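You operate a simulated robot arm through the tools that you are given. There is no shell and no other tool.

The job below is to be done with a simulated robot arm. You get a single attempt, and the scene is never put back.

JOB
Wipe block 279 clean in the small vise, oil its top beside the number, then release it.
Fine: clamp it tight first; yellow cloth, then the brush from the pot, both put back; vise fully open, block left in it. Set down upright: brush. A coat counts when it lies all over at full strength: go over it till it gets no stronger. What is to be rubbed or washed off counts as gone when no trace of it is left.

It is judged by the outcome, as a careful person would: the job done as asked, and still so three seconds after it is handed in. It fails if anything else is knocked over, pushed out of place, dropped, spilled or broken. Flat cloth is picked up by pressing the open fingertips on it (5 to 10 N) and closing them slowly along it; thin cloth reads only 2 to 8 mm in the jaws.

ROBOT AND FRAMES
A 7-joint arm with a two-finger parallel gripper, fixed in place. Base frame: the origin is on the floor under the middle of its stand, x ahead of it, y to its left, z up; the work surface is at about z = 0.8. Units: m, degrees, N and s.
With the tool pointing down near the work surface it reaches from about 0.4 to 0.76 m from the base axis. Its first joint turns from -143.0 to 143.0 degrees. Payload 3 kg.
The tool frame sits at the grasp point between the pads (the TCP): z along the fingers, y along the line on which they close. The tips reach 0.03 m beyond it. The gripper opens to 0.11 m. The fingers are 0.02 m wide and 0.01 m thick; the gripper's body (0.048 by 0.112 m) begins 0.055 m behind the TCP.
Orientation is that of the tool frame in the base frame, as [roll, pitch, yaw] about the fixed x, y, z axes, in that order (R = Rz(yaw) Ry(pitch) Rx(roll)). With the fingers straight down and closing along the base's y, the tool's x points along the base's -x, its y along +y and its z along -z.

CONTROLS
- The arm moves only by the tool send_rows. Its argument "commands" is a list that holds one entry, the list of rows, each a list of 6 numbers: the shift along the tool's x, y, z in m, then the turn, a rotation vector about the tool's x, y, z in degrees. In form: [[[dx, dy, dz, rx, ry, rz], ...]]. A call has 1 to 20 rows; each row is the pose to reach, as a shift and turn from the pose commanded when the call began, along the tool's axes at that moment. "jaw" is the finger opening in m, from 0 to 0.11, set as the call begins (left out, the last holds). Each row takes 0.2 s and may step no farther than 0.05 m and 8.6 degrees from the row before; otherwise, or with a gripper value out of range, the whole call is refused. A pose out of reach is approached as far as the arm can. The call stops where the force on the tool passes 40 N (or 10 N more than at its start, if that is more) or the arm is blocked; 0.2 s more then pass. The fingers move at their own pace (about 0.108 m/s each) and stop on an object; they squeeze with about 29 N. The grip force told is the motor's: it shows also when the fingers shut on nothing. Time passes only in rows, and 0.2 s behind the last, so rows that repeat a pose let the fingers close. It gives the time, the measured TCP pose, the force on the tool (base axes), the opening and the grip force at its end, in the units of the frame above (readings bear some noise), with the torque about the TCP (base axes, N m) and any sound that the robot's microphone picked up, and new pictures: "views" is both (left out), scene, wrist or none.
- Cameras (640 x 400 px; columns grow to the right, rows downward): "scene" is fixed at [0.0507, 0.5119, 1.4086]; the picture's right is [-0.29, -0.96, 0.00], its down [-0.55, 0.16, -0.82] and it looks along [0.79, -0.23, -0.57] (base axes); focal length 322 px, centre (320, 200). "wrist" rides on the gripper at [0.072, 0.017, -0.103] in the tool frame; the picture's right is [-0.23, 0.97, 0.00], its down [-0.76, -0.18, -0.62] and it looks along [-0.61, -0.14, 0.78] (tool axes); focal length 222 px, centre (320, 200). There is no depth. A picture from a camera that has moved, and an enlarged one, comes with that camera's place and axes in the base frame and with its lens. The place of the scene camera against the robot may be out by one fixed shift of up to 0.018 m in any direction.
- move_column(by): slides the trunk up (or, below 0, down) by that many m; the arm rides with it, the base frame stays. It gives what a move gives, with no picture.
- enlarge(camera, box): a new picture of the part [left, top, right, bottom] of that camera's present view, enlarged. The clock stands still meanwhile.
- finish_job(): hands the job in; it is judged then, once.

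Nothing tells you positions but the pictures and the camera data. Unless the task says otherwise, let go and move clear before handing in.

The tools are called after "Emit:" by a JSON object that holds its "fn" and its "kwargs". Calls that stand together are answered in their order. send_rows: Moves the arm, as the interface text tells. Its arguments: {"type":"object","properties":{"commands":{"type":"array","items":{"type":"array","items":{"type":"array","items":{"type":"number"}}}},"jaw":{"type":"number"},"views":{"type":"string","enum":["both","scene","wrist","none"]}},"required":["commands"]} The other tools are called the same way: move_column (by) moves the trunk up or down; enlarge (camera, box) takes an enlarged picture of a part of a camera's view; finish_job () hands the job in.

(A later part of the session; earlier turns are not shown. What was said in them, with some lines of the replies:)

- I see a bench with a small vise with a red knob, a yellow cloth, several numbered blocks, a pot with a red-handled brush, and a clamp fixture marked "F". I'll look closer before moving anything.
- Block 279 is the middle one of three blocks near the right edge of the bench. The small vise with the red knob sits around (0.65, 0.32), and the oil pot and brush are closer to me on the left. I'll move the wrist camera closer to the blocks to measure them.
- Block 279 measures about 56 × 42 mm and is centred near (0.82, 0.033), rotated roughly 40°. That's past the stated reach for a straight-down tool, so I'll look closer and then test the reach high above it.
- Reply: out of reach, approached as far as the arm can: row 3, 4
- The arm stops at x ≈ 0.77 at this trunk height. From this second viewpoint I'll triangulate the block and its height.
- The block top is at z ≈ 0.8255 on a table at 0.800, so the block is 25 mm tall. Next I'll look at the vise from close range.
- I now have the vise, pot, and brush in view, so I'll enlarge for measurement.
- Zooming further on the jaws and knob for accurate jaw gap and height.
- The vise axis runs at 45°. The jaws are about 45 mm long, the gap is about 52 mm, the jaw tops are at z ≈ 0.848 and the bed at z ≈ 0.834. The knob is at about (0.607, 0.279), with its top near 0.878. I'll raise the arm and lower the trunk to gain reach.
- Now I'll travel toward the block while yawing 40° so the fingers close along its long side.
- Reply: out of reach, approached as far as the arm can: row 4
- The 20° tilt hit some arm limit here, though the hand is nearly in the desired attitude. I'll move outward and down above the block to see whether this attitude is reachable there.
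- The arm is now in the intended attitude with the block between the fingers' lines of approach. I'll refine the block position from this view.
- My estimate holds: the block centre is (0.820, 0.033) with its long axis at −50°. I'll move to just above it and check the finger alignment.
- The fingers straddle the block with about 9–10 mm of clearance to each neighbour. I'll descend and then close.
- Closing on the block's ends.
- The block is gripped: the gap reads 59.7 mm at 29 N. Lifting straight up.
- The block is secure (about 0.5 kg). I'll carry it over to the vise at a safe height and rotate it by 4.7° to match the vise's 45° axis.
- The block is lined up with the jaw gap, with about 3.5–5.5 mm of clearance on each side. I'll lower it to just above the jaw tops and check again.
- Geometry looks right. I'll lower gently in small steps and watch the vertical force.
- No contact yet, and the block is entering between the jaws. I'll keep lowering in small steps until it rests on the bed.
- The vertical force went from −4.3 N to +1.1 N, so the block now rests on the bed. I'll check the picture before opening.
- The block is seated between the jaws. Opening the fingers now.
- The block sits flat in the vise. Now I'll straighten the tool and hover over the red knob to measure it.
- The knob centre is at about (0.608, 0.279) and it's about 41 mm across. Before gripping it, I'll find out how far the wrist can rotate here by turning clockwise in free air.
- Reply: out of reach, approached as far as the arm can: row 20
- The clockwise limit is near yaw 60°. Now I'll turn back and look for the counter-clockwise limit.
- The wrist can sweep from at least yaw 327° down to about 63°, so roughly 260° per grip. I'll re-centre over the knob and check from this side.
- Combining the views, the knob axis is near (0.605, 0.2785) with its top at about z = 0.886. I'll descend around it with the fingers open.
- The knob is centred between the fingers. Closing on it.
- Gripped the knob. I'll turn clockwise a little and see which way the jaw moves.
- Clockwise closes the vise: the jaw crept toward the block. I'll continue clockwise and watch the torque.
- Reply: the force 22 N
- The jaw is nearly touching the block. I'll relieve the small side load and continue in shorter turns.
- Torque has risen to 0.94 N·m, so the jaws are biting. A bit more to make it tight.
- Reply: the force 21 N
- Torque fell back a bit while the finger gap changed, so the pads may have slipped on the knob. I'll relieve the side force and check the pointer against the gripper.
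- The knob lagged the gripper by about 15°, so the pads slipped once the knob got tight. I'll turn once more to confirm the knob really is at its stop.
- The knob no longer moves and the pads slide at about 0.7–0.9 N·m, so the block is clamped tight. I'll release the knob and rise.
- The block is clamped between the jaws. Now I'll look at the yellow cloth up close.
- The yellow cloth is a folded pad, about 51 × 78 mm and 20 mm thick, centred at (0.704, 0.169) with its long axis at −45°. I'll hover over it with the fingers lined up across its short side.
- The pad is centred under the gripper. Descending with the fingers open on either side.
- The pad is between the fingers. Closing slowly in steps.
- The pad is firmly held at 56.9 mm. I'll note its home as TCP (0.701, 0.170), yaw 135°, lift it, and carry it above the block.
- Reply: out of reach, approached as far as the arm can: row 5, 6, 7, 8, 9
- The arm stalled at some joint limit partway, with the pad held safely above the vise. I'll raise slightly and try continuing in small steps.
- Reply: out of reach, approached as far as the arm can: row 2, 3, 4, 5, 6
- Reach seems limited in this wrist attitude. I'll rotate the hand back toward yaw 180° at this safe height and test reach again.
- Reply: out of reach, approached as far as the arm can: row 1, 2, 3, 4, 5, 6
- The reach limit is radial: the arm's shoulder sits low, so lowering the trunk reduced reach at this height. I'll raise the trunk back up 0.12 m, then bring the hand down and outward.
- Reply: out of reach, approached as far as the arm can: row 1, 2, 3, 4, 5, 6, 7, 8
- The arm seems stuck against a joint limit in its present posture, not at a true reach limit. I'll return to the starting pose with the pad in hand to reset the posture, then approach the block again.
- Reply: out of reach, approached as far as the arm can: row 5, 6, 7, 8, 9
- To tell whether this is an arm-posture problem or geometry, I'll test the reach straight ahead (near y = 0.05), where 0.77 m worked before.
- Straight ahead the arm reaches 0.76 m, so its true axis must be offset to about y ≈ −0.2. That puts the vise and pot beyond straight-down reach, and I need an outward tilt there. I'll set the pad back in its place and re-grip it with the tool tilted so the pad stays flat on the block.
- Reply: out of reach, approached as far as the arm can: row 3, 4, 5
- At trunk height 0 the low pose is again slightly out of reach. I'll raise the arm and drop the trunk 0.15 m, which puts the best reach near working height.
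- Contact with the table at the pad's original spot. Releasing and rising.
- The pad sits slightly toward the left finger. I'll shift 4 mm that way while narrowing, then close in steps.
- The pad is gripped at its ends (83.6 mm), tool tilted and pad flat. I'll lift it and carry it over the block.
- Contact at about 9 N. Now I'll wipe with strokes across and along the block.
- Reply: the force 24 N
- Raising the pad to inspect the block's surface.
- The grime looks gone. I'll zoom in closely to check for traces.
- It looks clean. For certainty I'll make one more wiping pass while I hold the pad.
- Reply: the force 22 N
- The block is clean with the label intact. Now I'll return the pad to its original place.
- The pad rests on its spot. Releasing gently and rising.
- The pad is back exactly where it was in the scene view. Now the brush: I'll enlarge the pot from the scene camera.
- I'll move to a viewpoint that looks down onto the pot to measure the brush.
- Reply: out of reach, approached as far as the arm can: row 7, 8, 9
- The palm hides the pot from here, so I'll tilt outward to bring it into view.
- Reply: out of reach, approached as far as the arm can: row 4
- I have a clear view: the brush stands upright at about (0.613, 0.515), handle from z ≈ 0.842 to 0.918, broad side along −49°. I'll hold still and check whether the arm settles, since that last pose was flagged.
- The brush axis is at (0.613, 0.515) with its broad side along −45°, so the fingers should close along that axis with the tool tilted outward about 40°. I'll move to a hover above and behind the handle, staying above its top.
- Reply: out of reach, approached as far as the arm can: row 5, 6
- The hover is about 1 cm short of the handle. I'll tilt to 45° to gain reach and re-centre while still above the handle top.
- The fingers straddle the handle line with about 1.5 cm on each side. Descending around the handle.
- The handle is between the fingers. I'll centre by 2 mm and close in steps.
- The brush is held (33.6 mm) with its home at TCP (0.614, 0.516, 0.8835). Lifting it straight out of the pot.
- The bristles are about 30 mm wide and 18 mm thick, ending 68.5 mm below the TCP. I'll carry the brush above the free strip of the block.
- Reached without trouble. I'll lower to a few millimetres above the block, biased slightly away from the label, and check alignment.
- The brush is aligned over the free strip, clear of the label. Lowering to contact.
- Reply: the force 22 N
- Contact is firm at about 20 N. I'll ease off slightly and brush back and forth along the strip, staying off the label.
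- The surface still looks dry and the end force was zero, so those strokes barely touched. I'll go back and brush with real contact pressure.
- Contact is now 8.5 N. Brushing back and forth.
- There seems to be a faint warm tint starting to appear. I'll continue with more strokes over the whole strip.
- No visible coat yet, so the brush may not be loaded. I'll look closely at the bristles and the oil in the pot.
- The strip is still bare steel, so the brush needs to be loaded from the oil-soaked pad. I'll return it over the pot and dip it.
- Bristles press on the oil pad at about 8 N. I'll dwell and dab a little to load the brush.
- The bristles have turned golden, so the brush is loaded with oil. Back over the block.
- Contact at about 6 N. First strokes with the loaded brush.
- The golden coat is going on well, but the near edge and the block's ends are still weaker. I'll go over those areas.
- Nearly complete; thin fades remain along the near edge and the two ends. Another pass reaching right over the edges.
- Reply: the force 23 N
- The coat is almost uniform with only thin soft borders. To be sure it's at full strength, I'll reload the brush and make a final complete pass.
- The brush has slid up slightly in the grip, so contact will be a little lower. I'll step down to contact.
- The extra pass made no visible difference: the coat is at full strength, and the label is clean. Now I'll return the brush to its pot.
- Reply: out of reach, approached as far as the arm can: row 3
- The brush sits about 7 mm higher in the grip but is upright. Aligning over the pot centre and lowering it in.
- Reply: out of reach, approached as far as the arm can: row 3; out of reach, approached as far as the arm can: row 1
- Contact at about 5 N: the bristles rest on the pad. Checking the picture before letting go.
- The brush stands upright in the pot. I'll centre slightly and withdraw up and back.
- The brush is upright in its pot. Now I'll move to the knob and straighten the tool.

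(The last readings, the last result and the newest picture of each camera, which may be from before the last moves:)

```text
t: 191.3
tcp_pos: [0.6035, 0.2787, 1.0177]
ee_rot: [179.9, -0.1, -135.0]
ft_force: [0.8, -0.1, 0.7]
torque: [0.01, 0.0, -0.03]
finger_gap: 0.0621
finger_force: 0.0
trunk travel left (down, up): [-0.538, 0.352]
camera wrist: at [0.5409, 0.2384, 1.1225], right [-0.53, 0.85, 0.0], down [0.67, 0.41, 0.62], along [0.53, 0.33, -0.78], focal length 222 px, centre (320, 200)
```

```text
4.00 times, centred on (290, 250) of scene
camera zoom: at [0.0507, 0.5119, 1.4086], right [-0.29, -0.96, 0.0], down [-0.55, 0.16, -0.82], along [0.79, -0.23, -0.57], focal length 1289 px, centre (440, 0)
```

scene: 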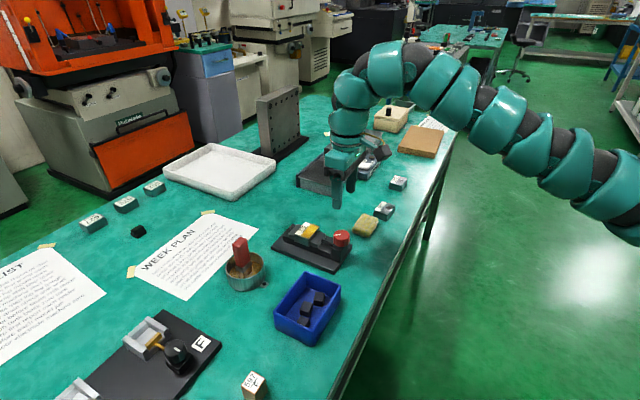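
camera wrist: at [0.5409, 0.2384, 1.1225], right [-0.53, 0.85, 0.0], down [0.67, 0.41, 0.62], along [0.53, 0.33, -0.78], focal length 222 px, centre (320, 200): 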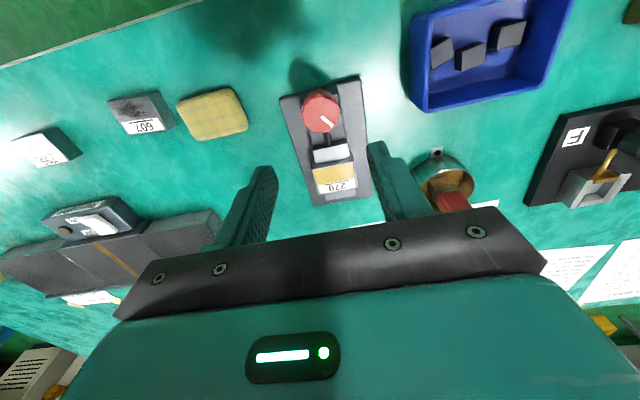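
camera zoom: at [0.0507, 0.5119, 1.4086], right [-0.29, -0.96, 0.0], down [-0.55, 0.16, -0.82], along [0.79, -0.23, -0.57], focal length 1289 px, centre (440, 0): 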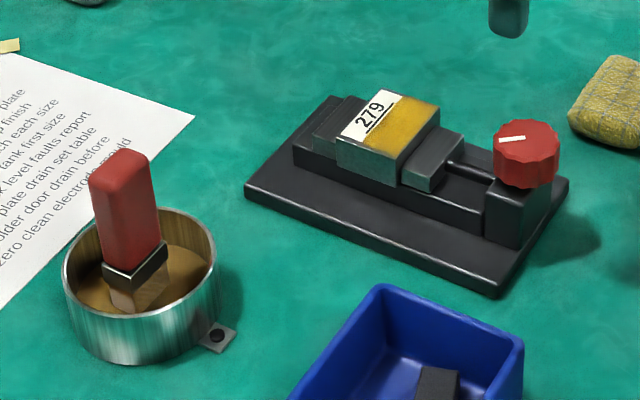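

Everything is in place and the coat looks even from above. Now I'll rotate the hand clockwise in free air to start a long counter-clockwise turn on the knob.

Emit:
{"fn": "send_rows", "kwargs": {"commands": [[[0, 0, 0, 0, 0, 8.3], [0, 0, 0, 0, 0, 16.6], [0, 0, 0, 0, 0, 25], [0, 0, 0, 0, 0, 33.3], [0, 0, 0, 0, 0, 41.6], [0, 0, 0, 0, 0, 50], [0, 0, 0, 0, 0, 58.3], [0, 0, 0, 0, 0, 66.6], [0, 0, 0, 0, 0, 75], [0, 0, 0, 0, 0, 83.3], [0, 0, 0, 0, 0, 91.6], [0, 0, 0, 0, 0, 100], [0, 0, 0, 0, 0, 108.3], [0, 0, 0, 0, 0, 116.6], [0, 0, 0, 0, 0, 125], [0, 0, 0, 0, 0, 133.3], [0, 0, 0, 0, 0, 140], [0, 0, 0, 0, 0, 145], [0, 0, 0, 0, 0, 145], [0, 0, 0, 0, 0, 145]]], "views": "wrist"}}

Emit:
{"fn": "enlarge", "kwargs": {"camera": "wrist", "box": [220, 40, 420, 200]}}

```text
t: 195.6
tcp_pos: [0.6057, 0.2785, 1.0199]
ee_rot: [-180.0, -0.1, 80.0]
ft_force: [-0.7, 0.0, -0.5]
torque: [-0.02, 0.0, 0.04]
finger_gap: 0.062
finger_force: 0.1
trunk travel left (down, up): [-0.538, 0.352]
camera wrist: at [0.6342, 0.3471, 1.123], right [0.92, -0.39, 0.0], down [-0.31, -0.72, 0.62], along [-0.24, -0.57, -0.78], focal length 222 px, centre (320, 200)
```

wrist: 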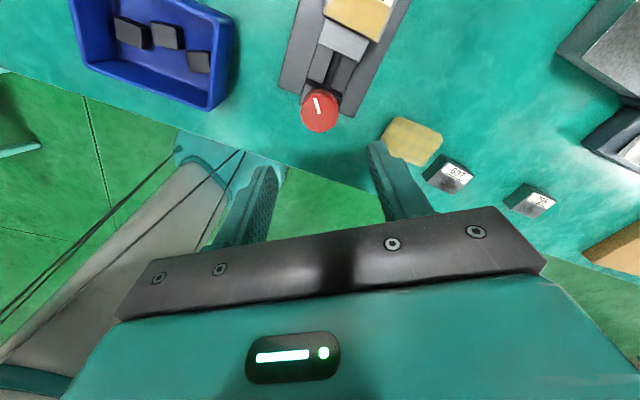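

```text
2.50 times, centred on (320, 120) of wrist
camera zoom: at [0.6342, 0.3471, 1.123], right [0.92, -0.39, 0.0], down [-0.31, -0.72, 0.62], along [-0.24, -0.57, -0.78], focal length 555 px, centre (320, 400)
```

zoom: 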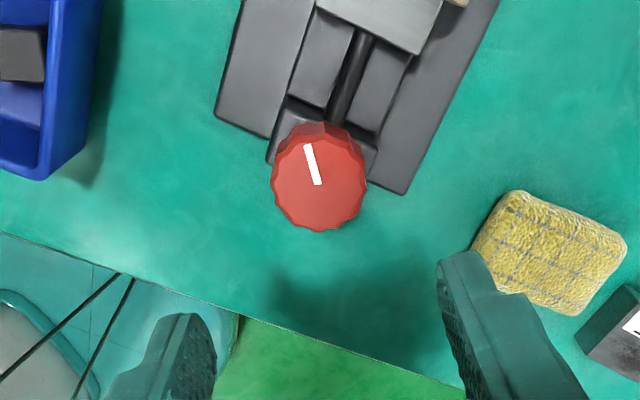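

Aligned over the knob at yaw 80°. Descending and gripping.

Emit:
{"fn": "send_rows", "kwargs": {"commands": [[[0, 0, 0.04, 0, 0, 0], [0, 0, 0.08, 0, 0, 0], [0, 0, 0.11, 0, 0, 0], [0, 0, 0.125, 0, 0, 0], [0, 0, 0.125, 0, 0, 0]]], "views": "wrist"}}

Emit:
{"fn": "enlarge", "kwargs": {"camera": "wrist", "box": [220, 90, 420, 230]}}

```text
t: 196.8
tcp_pos: [0.6048, 0.2787, 0.8936]
ee_rot: [-179.9, 0.0, 79.9]
ft_force: [0.3, 0.0, 0.4]
torque: [-0.01, 0.0, 0.0]
finger_gap: 0.0621
finger_force: 0.1
trunk travel left (down, up): [-0.538, 0.352]
camera wrist: at [0.6339, 0.3461, 0.9969], right [0.92, -0.39, 0.0], down [-0.31, -0.72, 0.62], along [-0.25, -0.57, -0.78], focal length 222 px, centre (320, 200)
```

wrist: 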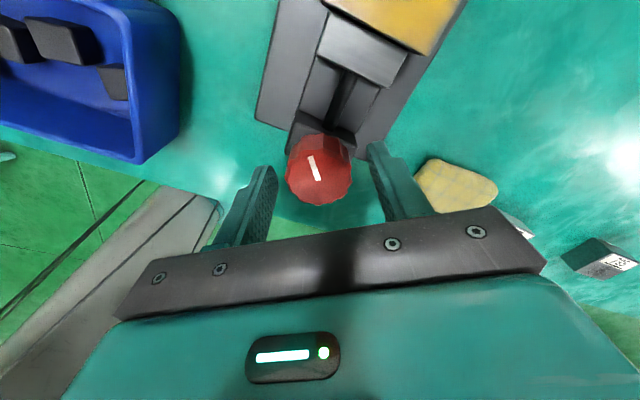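

```text
2.86 times, centred on (320, 160) of wrist
camera zoom: at [0.6339, 0.3461, 0.9969], right [0.92, -0.39, 0.0], down [-0.31, -0.72, 0.62], along [-0.25, -0.57, -0.78], focal length 635 px, centre (320, 314)
```

zoom: 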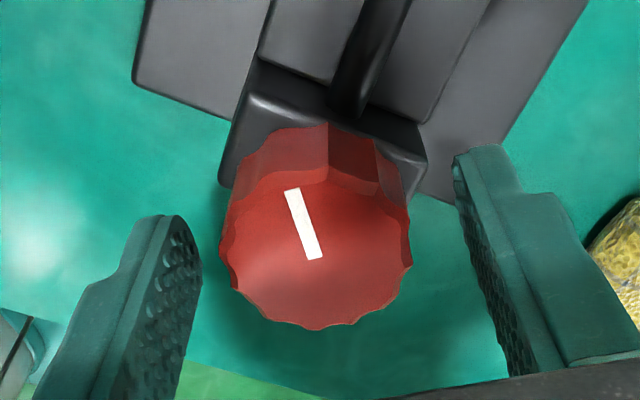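

Emit:
{"fn": "send_rows", "kwargs": {"commands": [[[0, -0.0008, 0, 0, 0, 0], [0, -0.0008, 0, 0, 0, 0], [0, -0.0008, 0, 0, 0, 0]]], "jaw": 0.03, "views": "none"}}

Emit:
{"fn": "send_rows", "kwargs": {"commands": [[[0, 0, 0, 0, 0, -8.5], [0, 0, 0, 0, 0, -17], [0, 0, 0, 0, 0, -25.5], [0, 0, 0, 0, 0, -34], [0, 0, 0, 0, 0, -42.5]]], "views": "both"}}

Emit:
{"fn": "enlarge", "kwargs": {"camera": "scene", "box": [265, 200, 385, 290]}}

Emit:
{"fn": "enlarge", "kwargs": {"camera": "wrist", "box": [220, 90, 420, 230]}}

```text
t: 197.6
tcp_pos: [0.6045, 0.279, 0.8929]
ee_rot: [180.0, -0.2, 80.0]
ft_force: [-1.3, -3.8, -3.8]
torque: [-0.05, -0.11, -0.02]
finger_gap: 0.0396
finger_force: 45.0
trunk travel left (down, up): [-0.538, 0.352]
```

```text
t: 198.8
tcp_pos: [0.605, 0.2783, 0.8921]
ee_rot: [-180.0, 0.0, 122.6]
ft_force: [8.3, -4.0, -0.2]
torque: [-0.35, -0.12, 0.0]
finger_gap: 0.0395
finger_force: 44.4
trunk travel left (down, up): [-0.538, 0.352]
camera wrist: at [0.5803, 0.3484, 0.9968], right [0.94, 0.33, 0.0], down [0.26, -0.74, 0.62], along [0.21, -0.59, -0.78], focal length 222 px, centre (320, 200)
```

scene: 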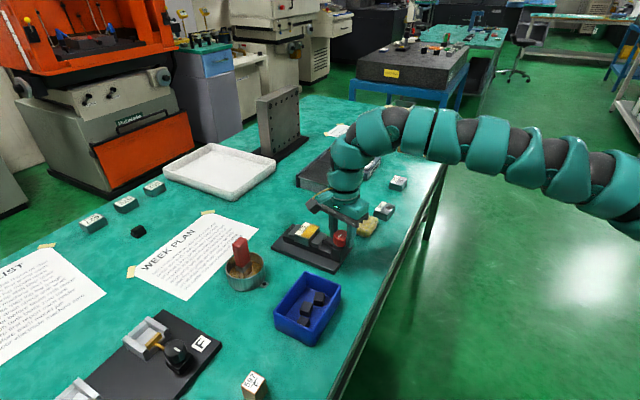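
wrist: 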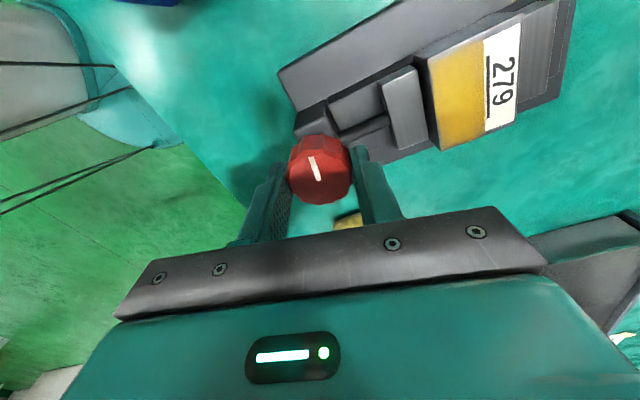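

```text
4.44 times, centred on (325, 245) of scene
camera zoom: at [0.0507, 0.5119, 1.4086], right [-0.29, -0.96, 0.0], down [-0.55, 0.16, -0.82], along [0.79, -0.23, -0.57], focal length 1432 px, centre (298, 0)
```

zoom: 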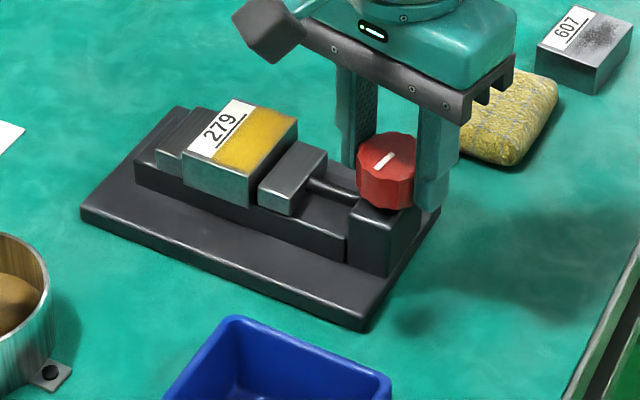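

```text
2.86 times, centred on (320, 160) of wrist
camera zoom: at [0.5803, 0.3484, 0.9968], right [0.94, 0.33, 0.0], down [0.26, -0.74, 0.62], along [0.21, -0.59, -0.78], focal length 635 px, centre (320, 314)
```

zoom: 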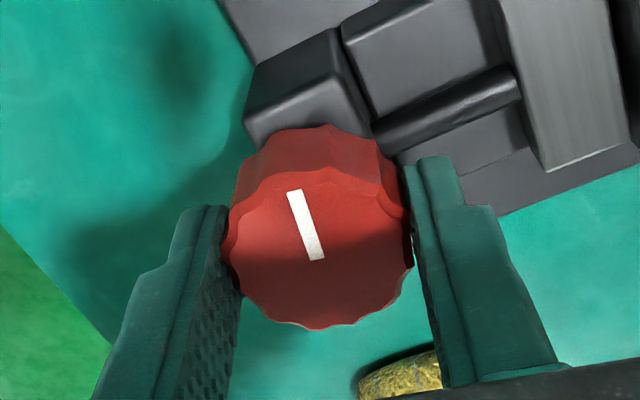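

The knob turns with the hand and the jaw is backing off. Continuing counter-clockwise toward fully open.

Emit:
{"fn": "send_rows", "kwargs": {"commands": [[[-0.0006, 0.0004, 0, 0, 0, -8.5], [-0.0006, 0.0004, 0, 0, 0, -17], [-0.0006, 0.0004, 0, 0, 0, -25.5], [-0.0006, 0.0004, 0, 0, 0, -34], [-0.0006, 0.0004, 0, 0, 0, -42.5], [-0.0006, 0.0004, 0, 0, 0, -51], [-0.0006, 0.0004, 0, 0, 0, -59.5], [-0.0006, 0.0004, 0, 0, 0, -68], [-0.0006, 0.0004, 0, 0, 0, -76.5], [-0.0006, 0.0004, 0, 0, 0, -85]]], "views": "none"}}

Emit:
{"fn": "enlarge", "kwargs": {"camera": "scene", "box": [265, 200, 385, 290]}}

```text
t: 200.9
tcp_pos: [0.6064, 0.2797, 0.8933]
ee_rot: [179.9, -0.1, -152.3]
ft_force: [8.9, 9.6, -4.0]
torque: [0.17, 0.59, -0.03]
finger_gap: 0.0395
finger_force: 45.1
trunk travel left (down, up): [-0.538, 0.352]
```

```text
4.44 times, centred on (325, 245) of scene
camera zoom: at [0.0507, 0.5119, 1.4086], right [-0.29, -0.96, 0.0], down [-0.55, 0.16, -0.82], along [0.79, -0.23, -0.57], focal length 1432 px, centre (298, 0)
```

zoom: 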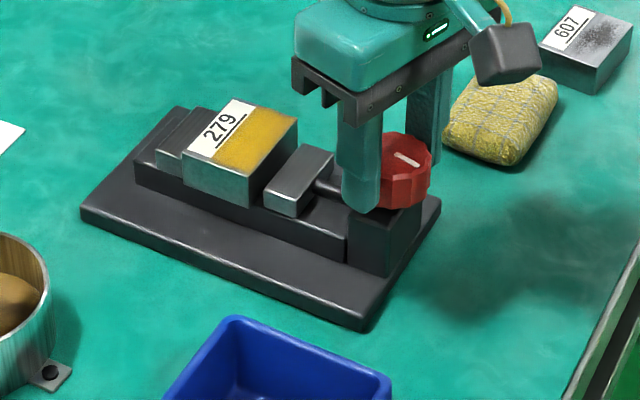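

Emit:
{"fn": "send_rows", "kwargs": {"commands": [[[-0.001, 0.0004, 0, 0, 0, -8.5], [-0.001, 0.0004, 0, 0, 0, -17], [-0.001, 0.0004, 0, 0, 0, -25.5], [-0.001, 0.0004, 0, 0, 0, -34], [-0.001, 0.0004, 0, 0, 0, -42.5]]], "views": "wrist"}}

Emit:
{"fn": "enlarge", "kwargs": {"camera": "scene", "box": [265, 200, 385, 290]}}

Emit:
{"fn": "enlarge", "kwargs": {"camera": "wrist", "box": [220, 90, 420, 230]}}

```text
t: 202.2
tcp_pos: [0.6052, 0.2796, 0.894]
ee_rot: [180.0, 0.1, -109.9]
ft_force: [-2.3, 1.5, -1.2]
torque: [-0.03, -0.03, -0.35]
finger_gap: 0.0397
finger_force: 44.9
trunk travel left (down, up): [-0.538, 0.352]
camera wrist: at [0.564, 0.2165, 0.9972], right [-0.84, 0.54, 0.0], down [0.43, 0.66, 0.62], along [0.34, 0.52, -0.78], focal length 222 px, centre (320, 200)
```

wrist: 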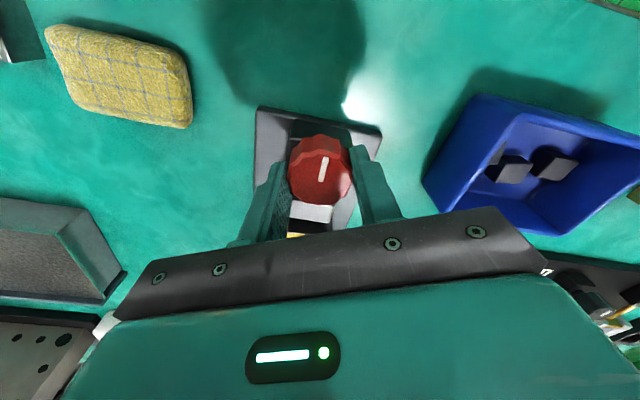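

```text
4.44 times, centred on (325, 245) of scene
camera zoom: at [0.0507, 0.5119, 1.4086], right [-0.29, -0.96, 0.0], down [-0.55, 0.16, -0.82], along [0.79, -0.23, -0.57], focal length 1432 px, centre (298, 0)
```

zoom: 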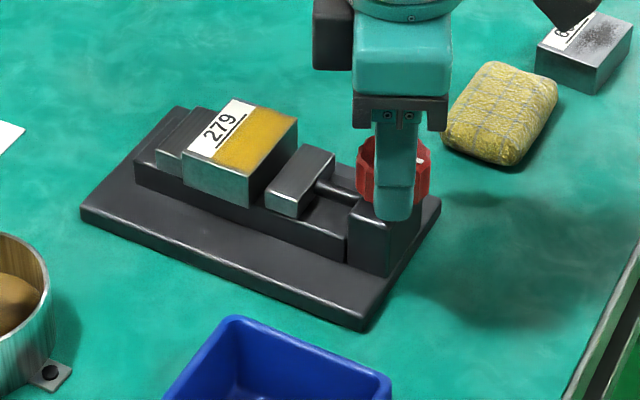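

```text
2.86 times, centred on (320, 160) of wrist
camera zoom: at [0.564, 0.2165, 0.9972], right [-0.84, 0.54, 0.0], down [0.43, 0.66, 0.62], along [0.34, 0.52, -0.78], focal length 635 px, centre (320, 314)
```

zoom: 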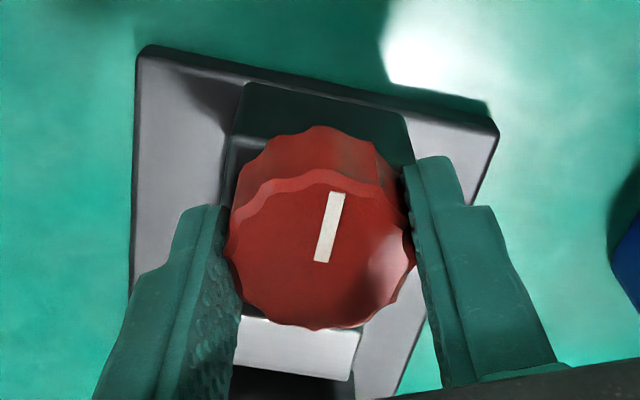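

The pointer lagged about 30° behind the hand, so the knob seems to have hit its open stop, and the jaw is back at its initial opening. I'll turn slightly more to confirm.

Emit:
{"fn": "send_rows", "kwargs": {"commands": [[[0, 0, 0, 0, 0, -4], [0, 0, 0, 0, 0, -8], [0, 0, 0, 0, 0, -12], [0, 0, 0, 0, 0, -16]]], "views": "wrist"}}

Emit:
{"fn": "enlarge", "kwargs": {"camera": "wrist", "box": [220, 90, 420, 230]}}

Emit:
{"fn": "enlarge", "kwargs": {"camera": "scene", "box": [285, 210, 365, 270]}}

```text
t: 203.2
tcp_pos: [0.605, 0.28, 0.893]
ee_rot: [-180.0, 0.1, -93.7]
ft_force: [-5.7, 2.7, 2.7]
torque: [-0.03, 0.12, -0.36]
finger_gap: 0.0395
finger_force: 44.8
trunk travel left (down, up): [-0.538, 0.352]
camera wrist: at [0.5827, 0.2081, 0.9969], right [-0.96, 0.29, 0.0], down [0.23, 0.75, 0.62], along [0.18, 0.6, -0.78], focal length 222 px, centre (320, 200)
```

wrist: 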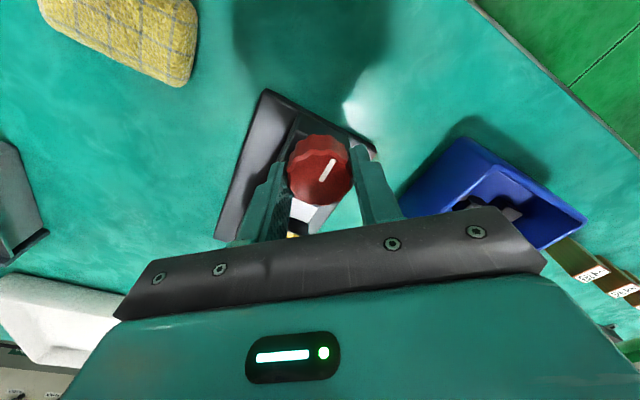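

```text
2.86 times, centred on (320, 160) of wrist
camera zoom: at [0.5827, 0.2081, 0.9969], right [-0.96, 0.29, 0.0], down [0.23, 0.75, 0.62], along [0.18, 0.6, -0.78], focal length 635 px, centre (320, 314)
```

zoom: 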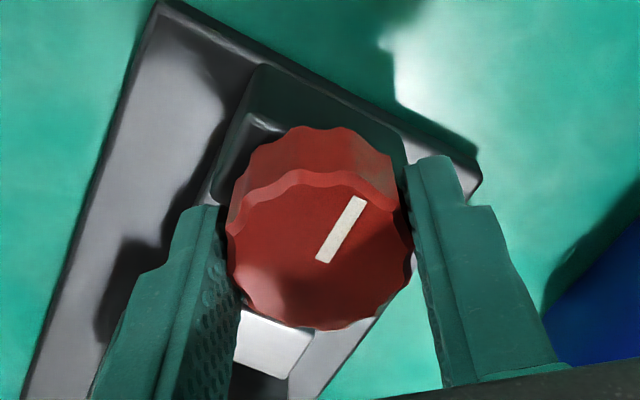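

```text
6.67 times, centred on (325, 240) of scene
camera zoom: at [0.0507, 0.5119, 1.4086], right [-0.29, -0.96, 0.0], down [-0.55, 0.16, -0.82], along [0.79, -0.23, -0.57], focal length 2149 px, centre (287, -67)
```

zoom: 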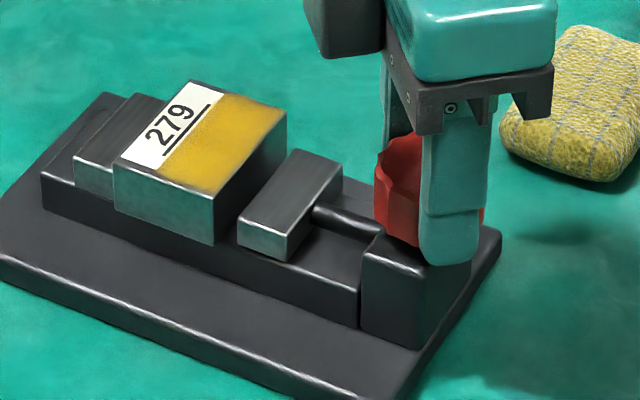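

The knob stays put while the hand slips, so the vise is at its fully open stop. Releasing the knob and rising.

Emit:
{"fn": "send_rows", "kwargs": {"commands": [[[0, 0, 0, 0, 0, 0], [0, 0, 0, 0, 0, 0]]], "jaw": 0.062, "views": "none"}}

Emit:
{"fn": "send_rows", "kwargs": {"commands": [[[0, 0, -0.03, 0, 0, 0], [0, 0, -0.07, 0, 0, 0], [0, 0, -0.11, 0, 0, 0], [0, 0, -0.15, 0, 0, 0], [0, 0, -0.17, 0, 0, 8], [0, 0, -0.17, 0, 0, 16], [0, 0, -0.17, 0, 0, 24], [0, 0, -0.17, 0, 0, 32], [0, 0, -0.17, 0, 0, 40], [0, 0, -0.17, 0, 0, 40]]], "views": "both"}}

Emit:
{"fn": "enlarge", "kwargs": {"camera": "scene", "box": [285, 210, 365, 270]}}

Emit:
{"fn": "enlarge", "kwargs": {"camera": "wrist", "box": [220, 20, 420, 200]}}

Emit:
{"fn": "enlarge", "kwargs": {"camera": "scene", "box": [210, 180, 430, 310]}}

```text
t: 203.8
tcp_pos: [0.606, 0.2794, 0.8917]
ee_rot: [180.0, -0.1, -94.0]
ft_force: [-0.3, 0.8, 0.5]
torque: [-0.03, 0.02, -0.01]
finger_gap: 0.0618
finger_force: 0.1
trunk travel left (down, up): [-0.538, 0.352]
```

```text
t: 205.9
tcp_pos: [0.611, 0.2741, 1.0342]
ee_rot: [179.9, 0.1, -134.1]
ft_force: [0.4, -1.1, 0.2]
torque: [0.02, 0.01, 0.01]
finger_gap: 0.0618
finger_force: 0.0
out of reach, approached as far as the arm can: row 4, 5, 6, 7, 8, 9, 10
trunk travel left (down, up): [-0.538, 0.352]
camera wrist: at [0.5475, 0.2333, 1.1373], right [-0.54, 0.84, 0.0], down [0.66, 0.42, 0.62], along [0.52, 0.34, -0.78], focal length 222 px, centre (320, 200)
```

scene: 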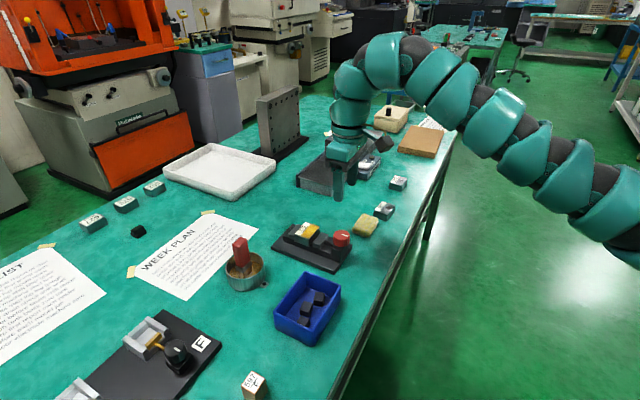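
wrist: 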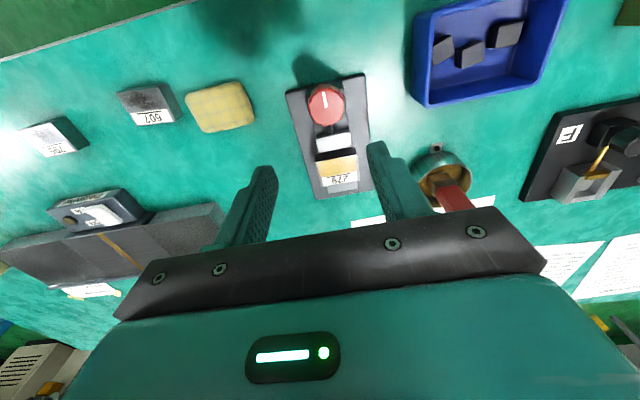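

```text
6.67 times, centred on (325, 240) of scene
camera zoom: at [0.0507, 0.5119, 1.4086], right [-0.29, -0.96, 0.0], down [-0.55, 0.16, -0.82], along [0.79, -0.23, -0.57], focal length 2149 px, centre (287, -67)
```

zoom: 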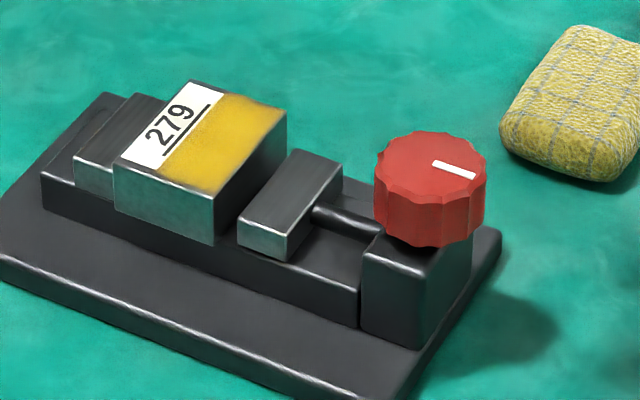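

```text
2.22 times, centred on (320, 110) of wrist
camera zoom: at [0.5475, 0.2333, 1.1373], right [-0.54, 0.84, 0.0], down [0.66, 0.42, 0.62], along [0.52, 0.34, -0.78], focal length 494 px, centre (320, 400)
```

zoom: 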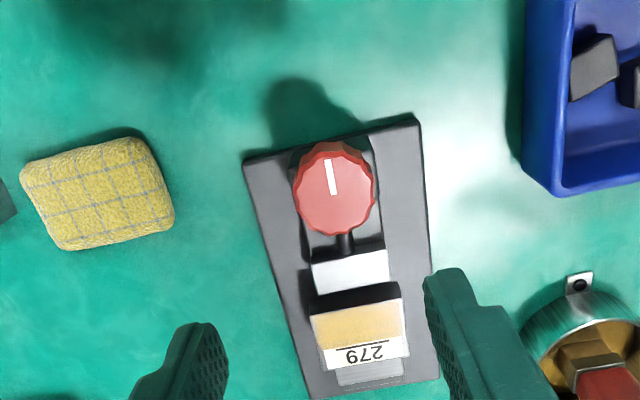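

```text
2.91 times, centred on (320, 245) of scene
camera zoom: at [0.0507, 0.5119, 1.4086], right [-0.29, -0.96, 0.0], down [-0.55, 0.16, -0.82], along [0.79, -0.23, -0.57], focal length 938 px, centre (320, 69)
```

zoom: 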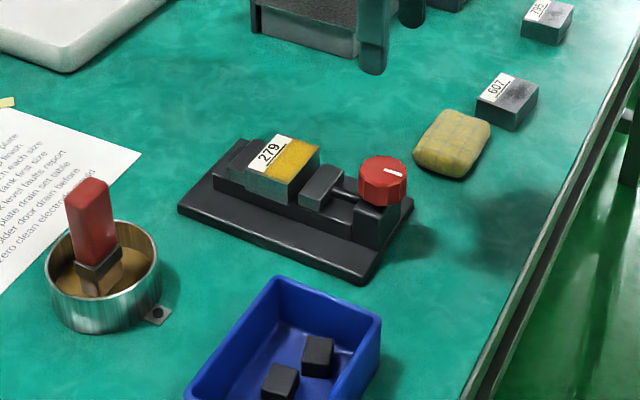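

Emit:
{"fn": "enlarge", "kwargs": {"camera": "scene", "box": [297, 216, 327, 238]}}

Emit:
{"fn": "enlarge", "kwargs": {"camera": "wrist", "box": [300, 130, 375, 200]}}

```text
16.00 times, centred on (312, 227) of scene
camera zoom: at [0.0507, 0.5119, 1.4086], right [-0.29, -0.96, 0.0], down [-0.55, 0.16, -0.82], along [0.79, -0.23, -0.57], focal length 5157 px, centre (448, -232)
```

zoom: 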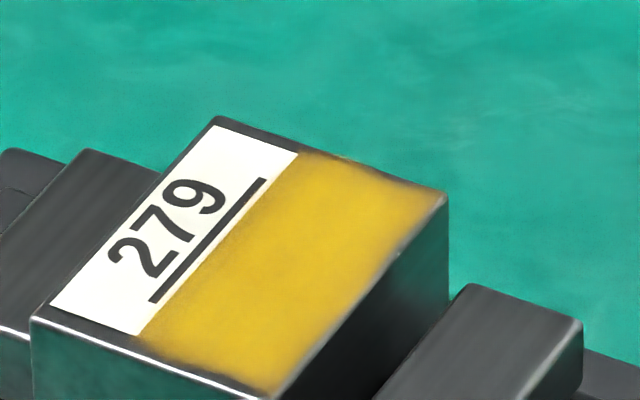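

```text
5.71 times, centred on (338, 165) of wrist
camera zoom: at [0.5475, 0.2333, 1.1373], right [-0.54, 0.84, 0.0], down [0.66, 0.42, 0.62], along [0.52, 0.34, -0.78], focal length 1269 px, centre (220, 400)
```

zoom: 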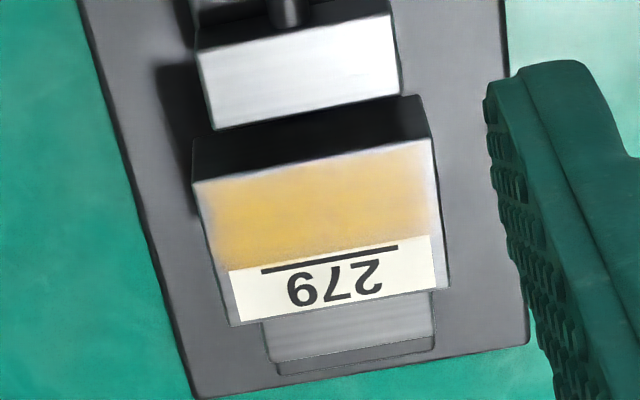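

Vise fully open, block resting in it with an even coat and clean label, and brush and pad in place. I'll retreat clear of the work and take a last look.

Emit:
{"fn": "send_rows", "kwargs": {"commands": [[[0.04, 0.0077, -0.0167, 0, 0, 0], [0.08, 0.0154, -0.0333, 0, 0, 0], [0.1199, 0.0231, -0.05, 0, 0, 0], [0.1199, 0.0231, -0.05, 0, 0, 0]]], "views": "both"}}

Emit:
{"fn": "enlarge", "kwargs": {"camera": "scene", "box": [210, 180, 430, 310]}}

Emit:
{"fn": "enlarge", "kwargs": {"camera": "scene", "box": [215, 225, 275, 300]}}

```text
t: 206.9
tcp_pos: [0.5364, 0.2392, 0.9958]
ee_rot: [179.9, 0.1, -134.0]
ft_force: [0.1, 0.9, 0.4]
torque: [0.02, -0.06, 0.0]
finger_gap: 0.0621
finger_force: 0.2
out of reach, approached as far as the arm can: row 1, 2, 3, 4
trunk travel left (down, up): [-0.538, 0.352]
camera wrist: at [0.4736, 0.1984, 1.0997], right [-0.54, 0.84, 0.0], down [0.66, 0.42, 0.62], along [0.52, 0.34, -0.78], focal length 222 px, centre (320, 200)
```

scene: 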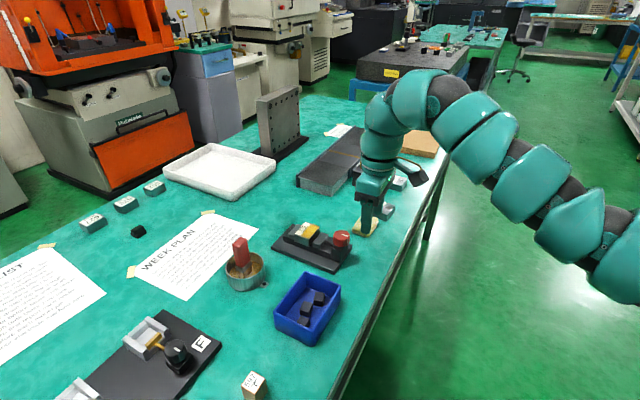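
wrist: 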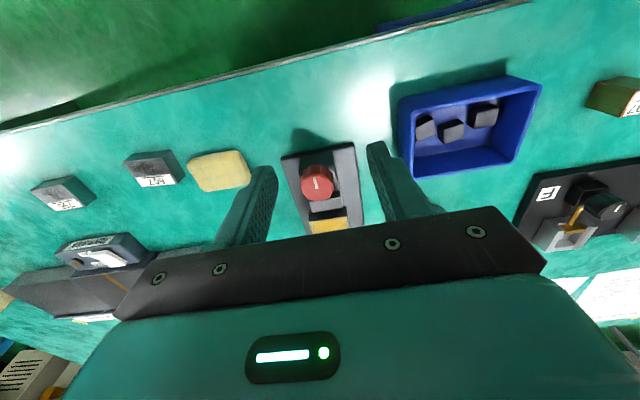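

```text
2.91 times, centred on (320, 245) of scene
camera zoom: at [0.0507, 0.5119, 1.4086], right [-0.29, -0.96, 0.0], down [-0.55, 0.16, -0.82], along [0.79, -0.23, -0.57], focal length 938 px, centre (320, 69)
```

zoom: 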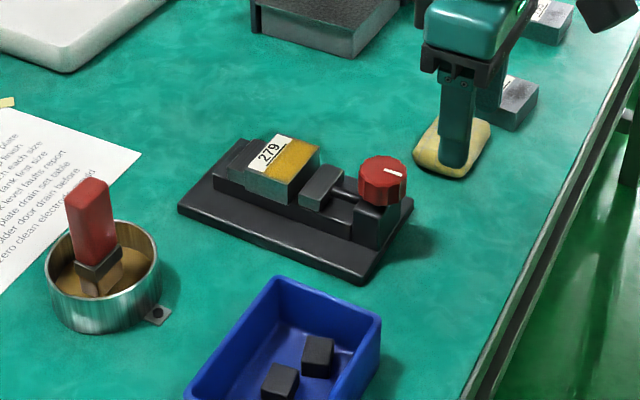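

```text
5.33 times, centred on (245, 262) of scene
camera zoom: at [0.0507, 0.5119, 1.4086], right [-0.29, -0.96, 0.0], down [-0.55, 0.16, -0.82], along [0.79, -0.23, -0.57], focal length 1719 px, centre (720, -133)
```

zoom: 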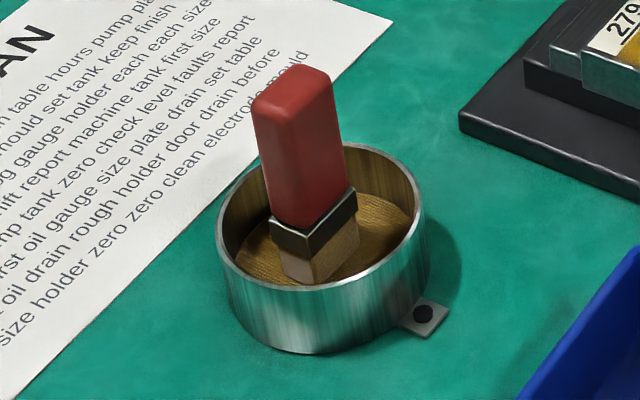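

The scene matches the job:
- Block 279 is clean and evenly oiled beside its number, resting in the fully open vise.
- The yellow cloth is back in its place.
- The brush stands upright in its pot.
- The arm is clear.

Handing in.

Emit:
{"fn": "finish_job", "kwargs": {}}

```text
The job is handed in.
```

I wiped block 279 clean in the small vise, oiled its top beside the number, and released it. The job has been handed in; no verdict came back.

- **Clamping:** I tightened the vise until the knob would not turn any further, then started wiping.
- **Wiping:** After two passes with the yellow cloth I could see no trace of grime, and the label was intact. The cloth is back where it was.
- **Oiling:** The brush came out of the pot dry, so I pressed it on the oil pad to load it. I brushed until another pass made no visible difference. The coat has a thin soft border along the edges that did not change with more strokes. The label stayed clean.
- **Brush:** It stands upright in its pot, at most a degree or two off its original angle.
- **Vise:** It is at its open stop with the block resting between the jaws.

I saw nothing else moved or knocked over, and the arm was clear of the work when I handed in.
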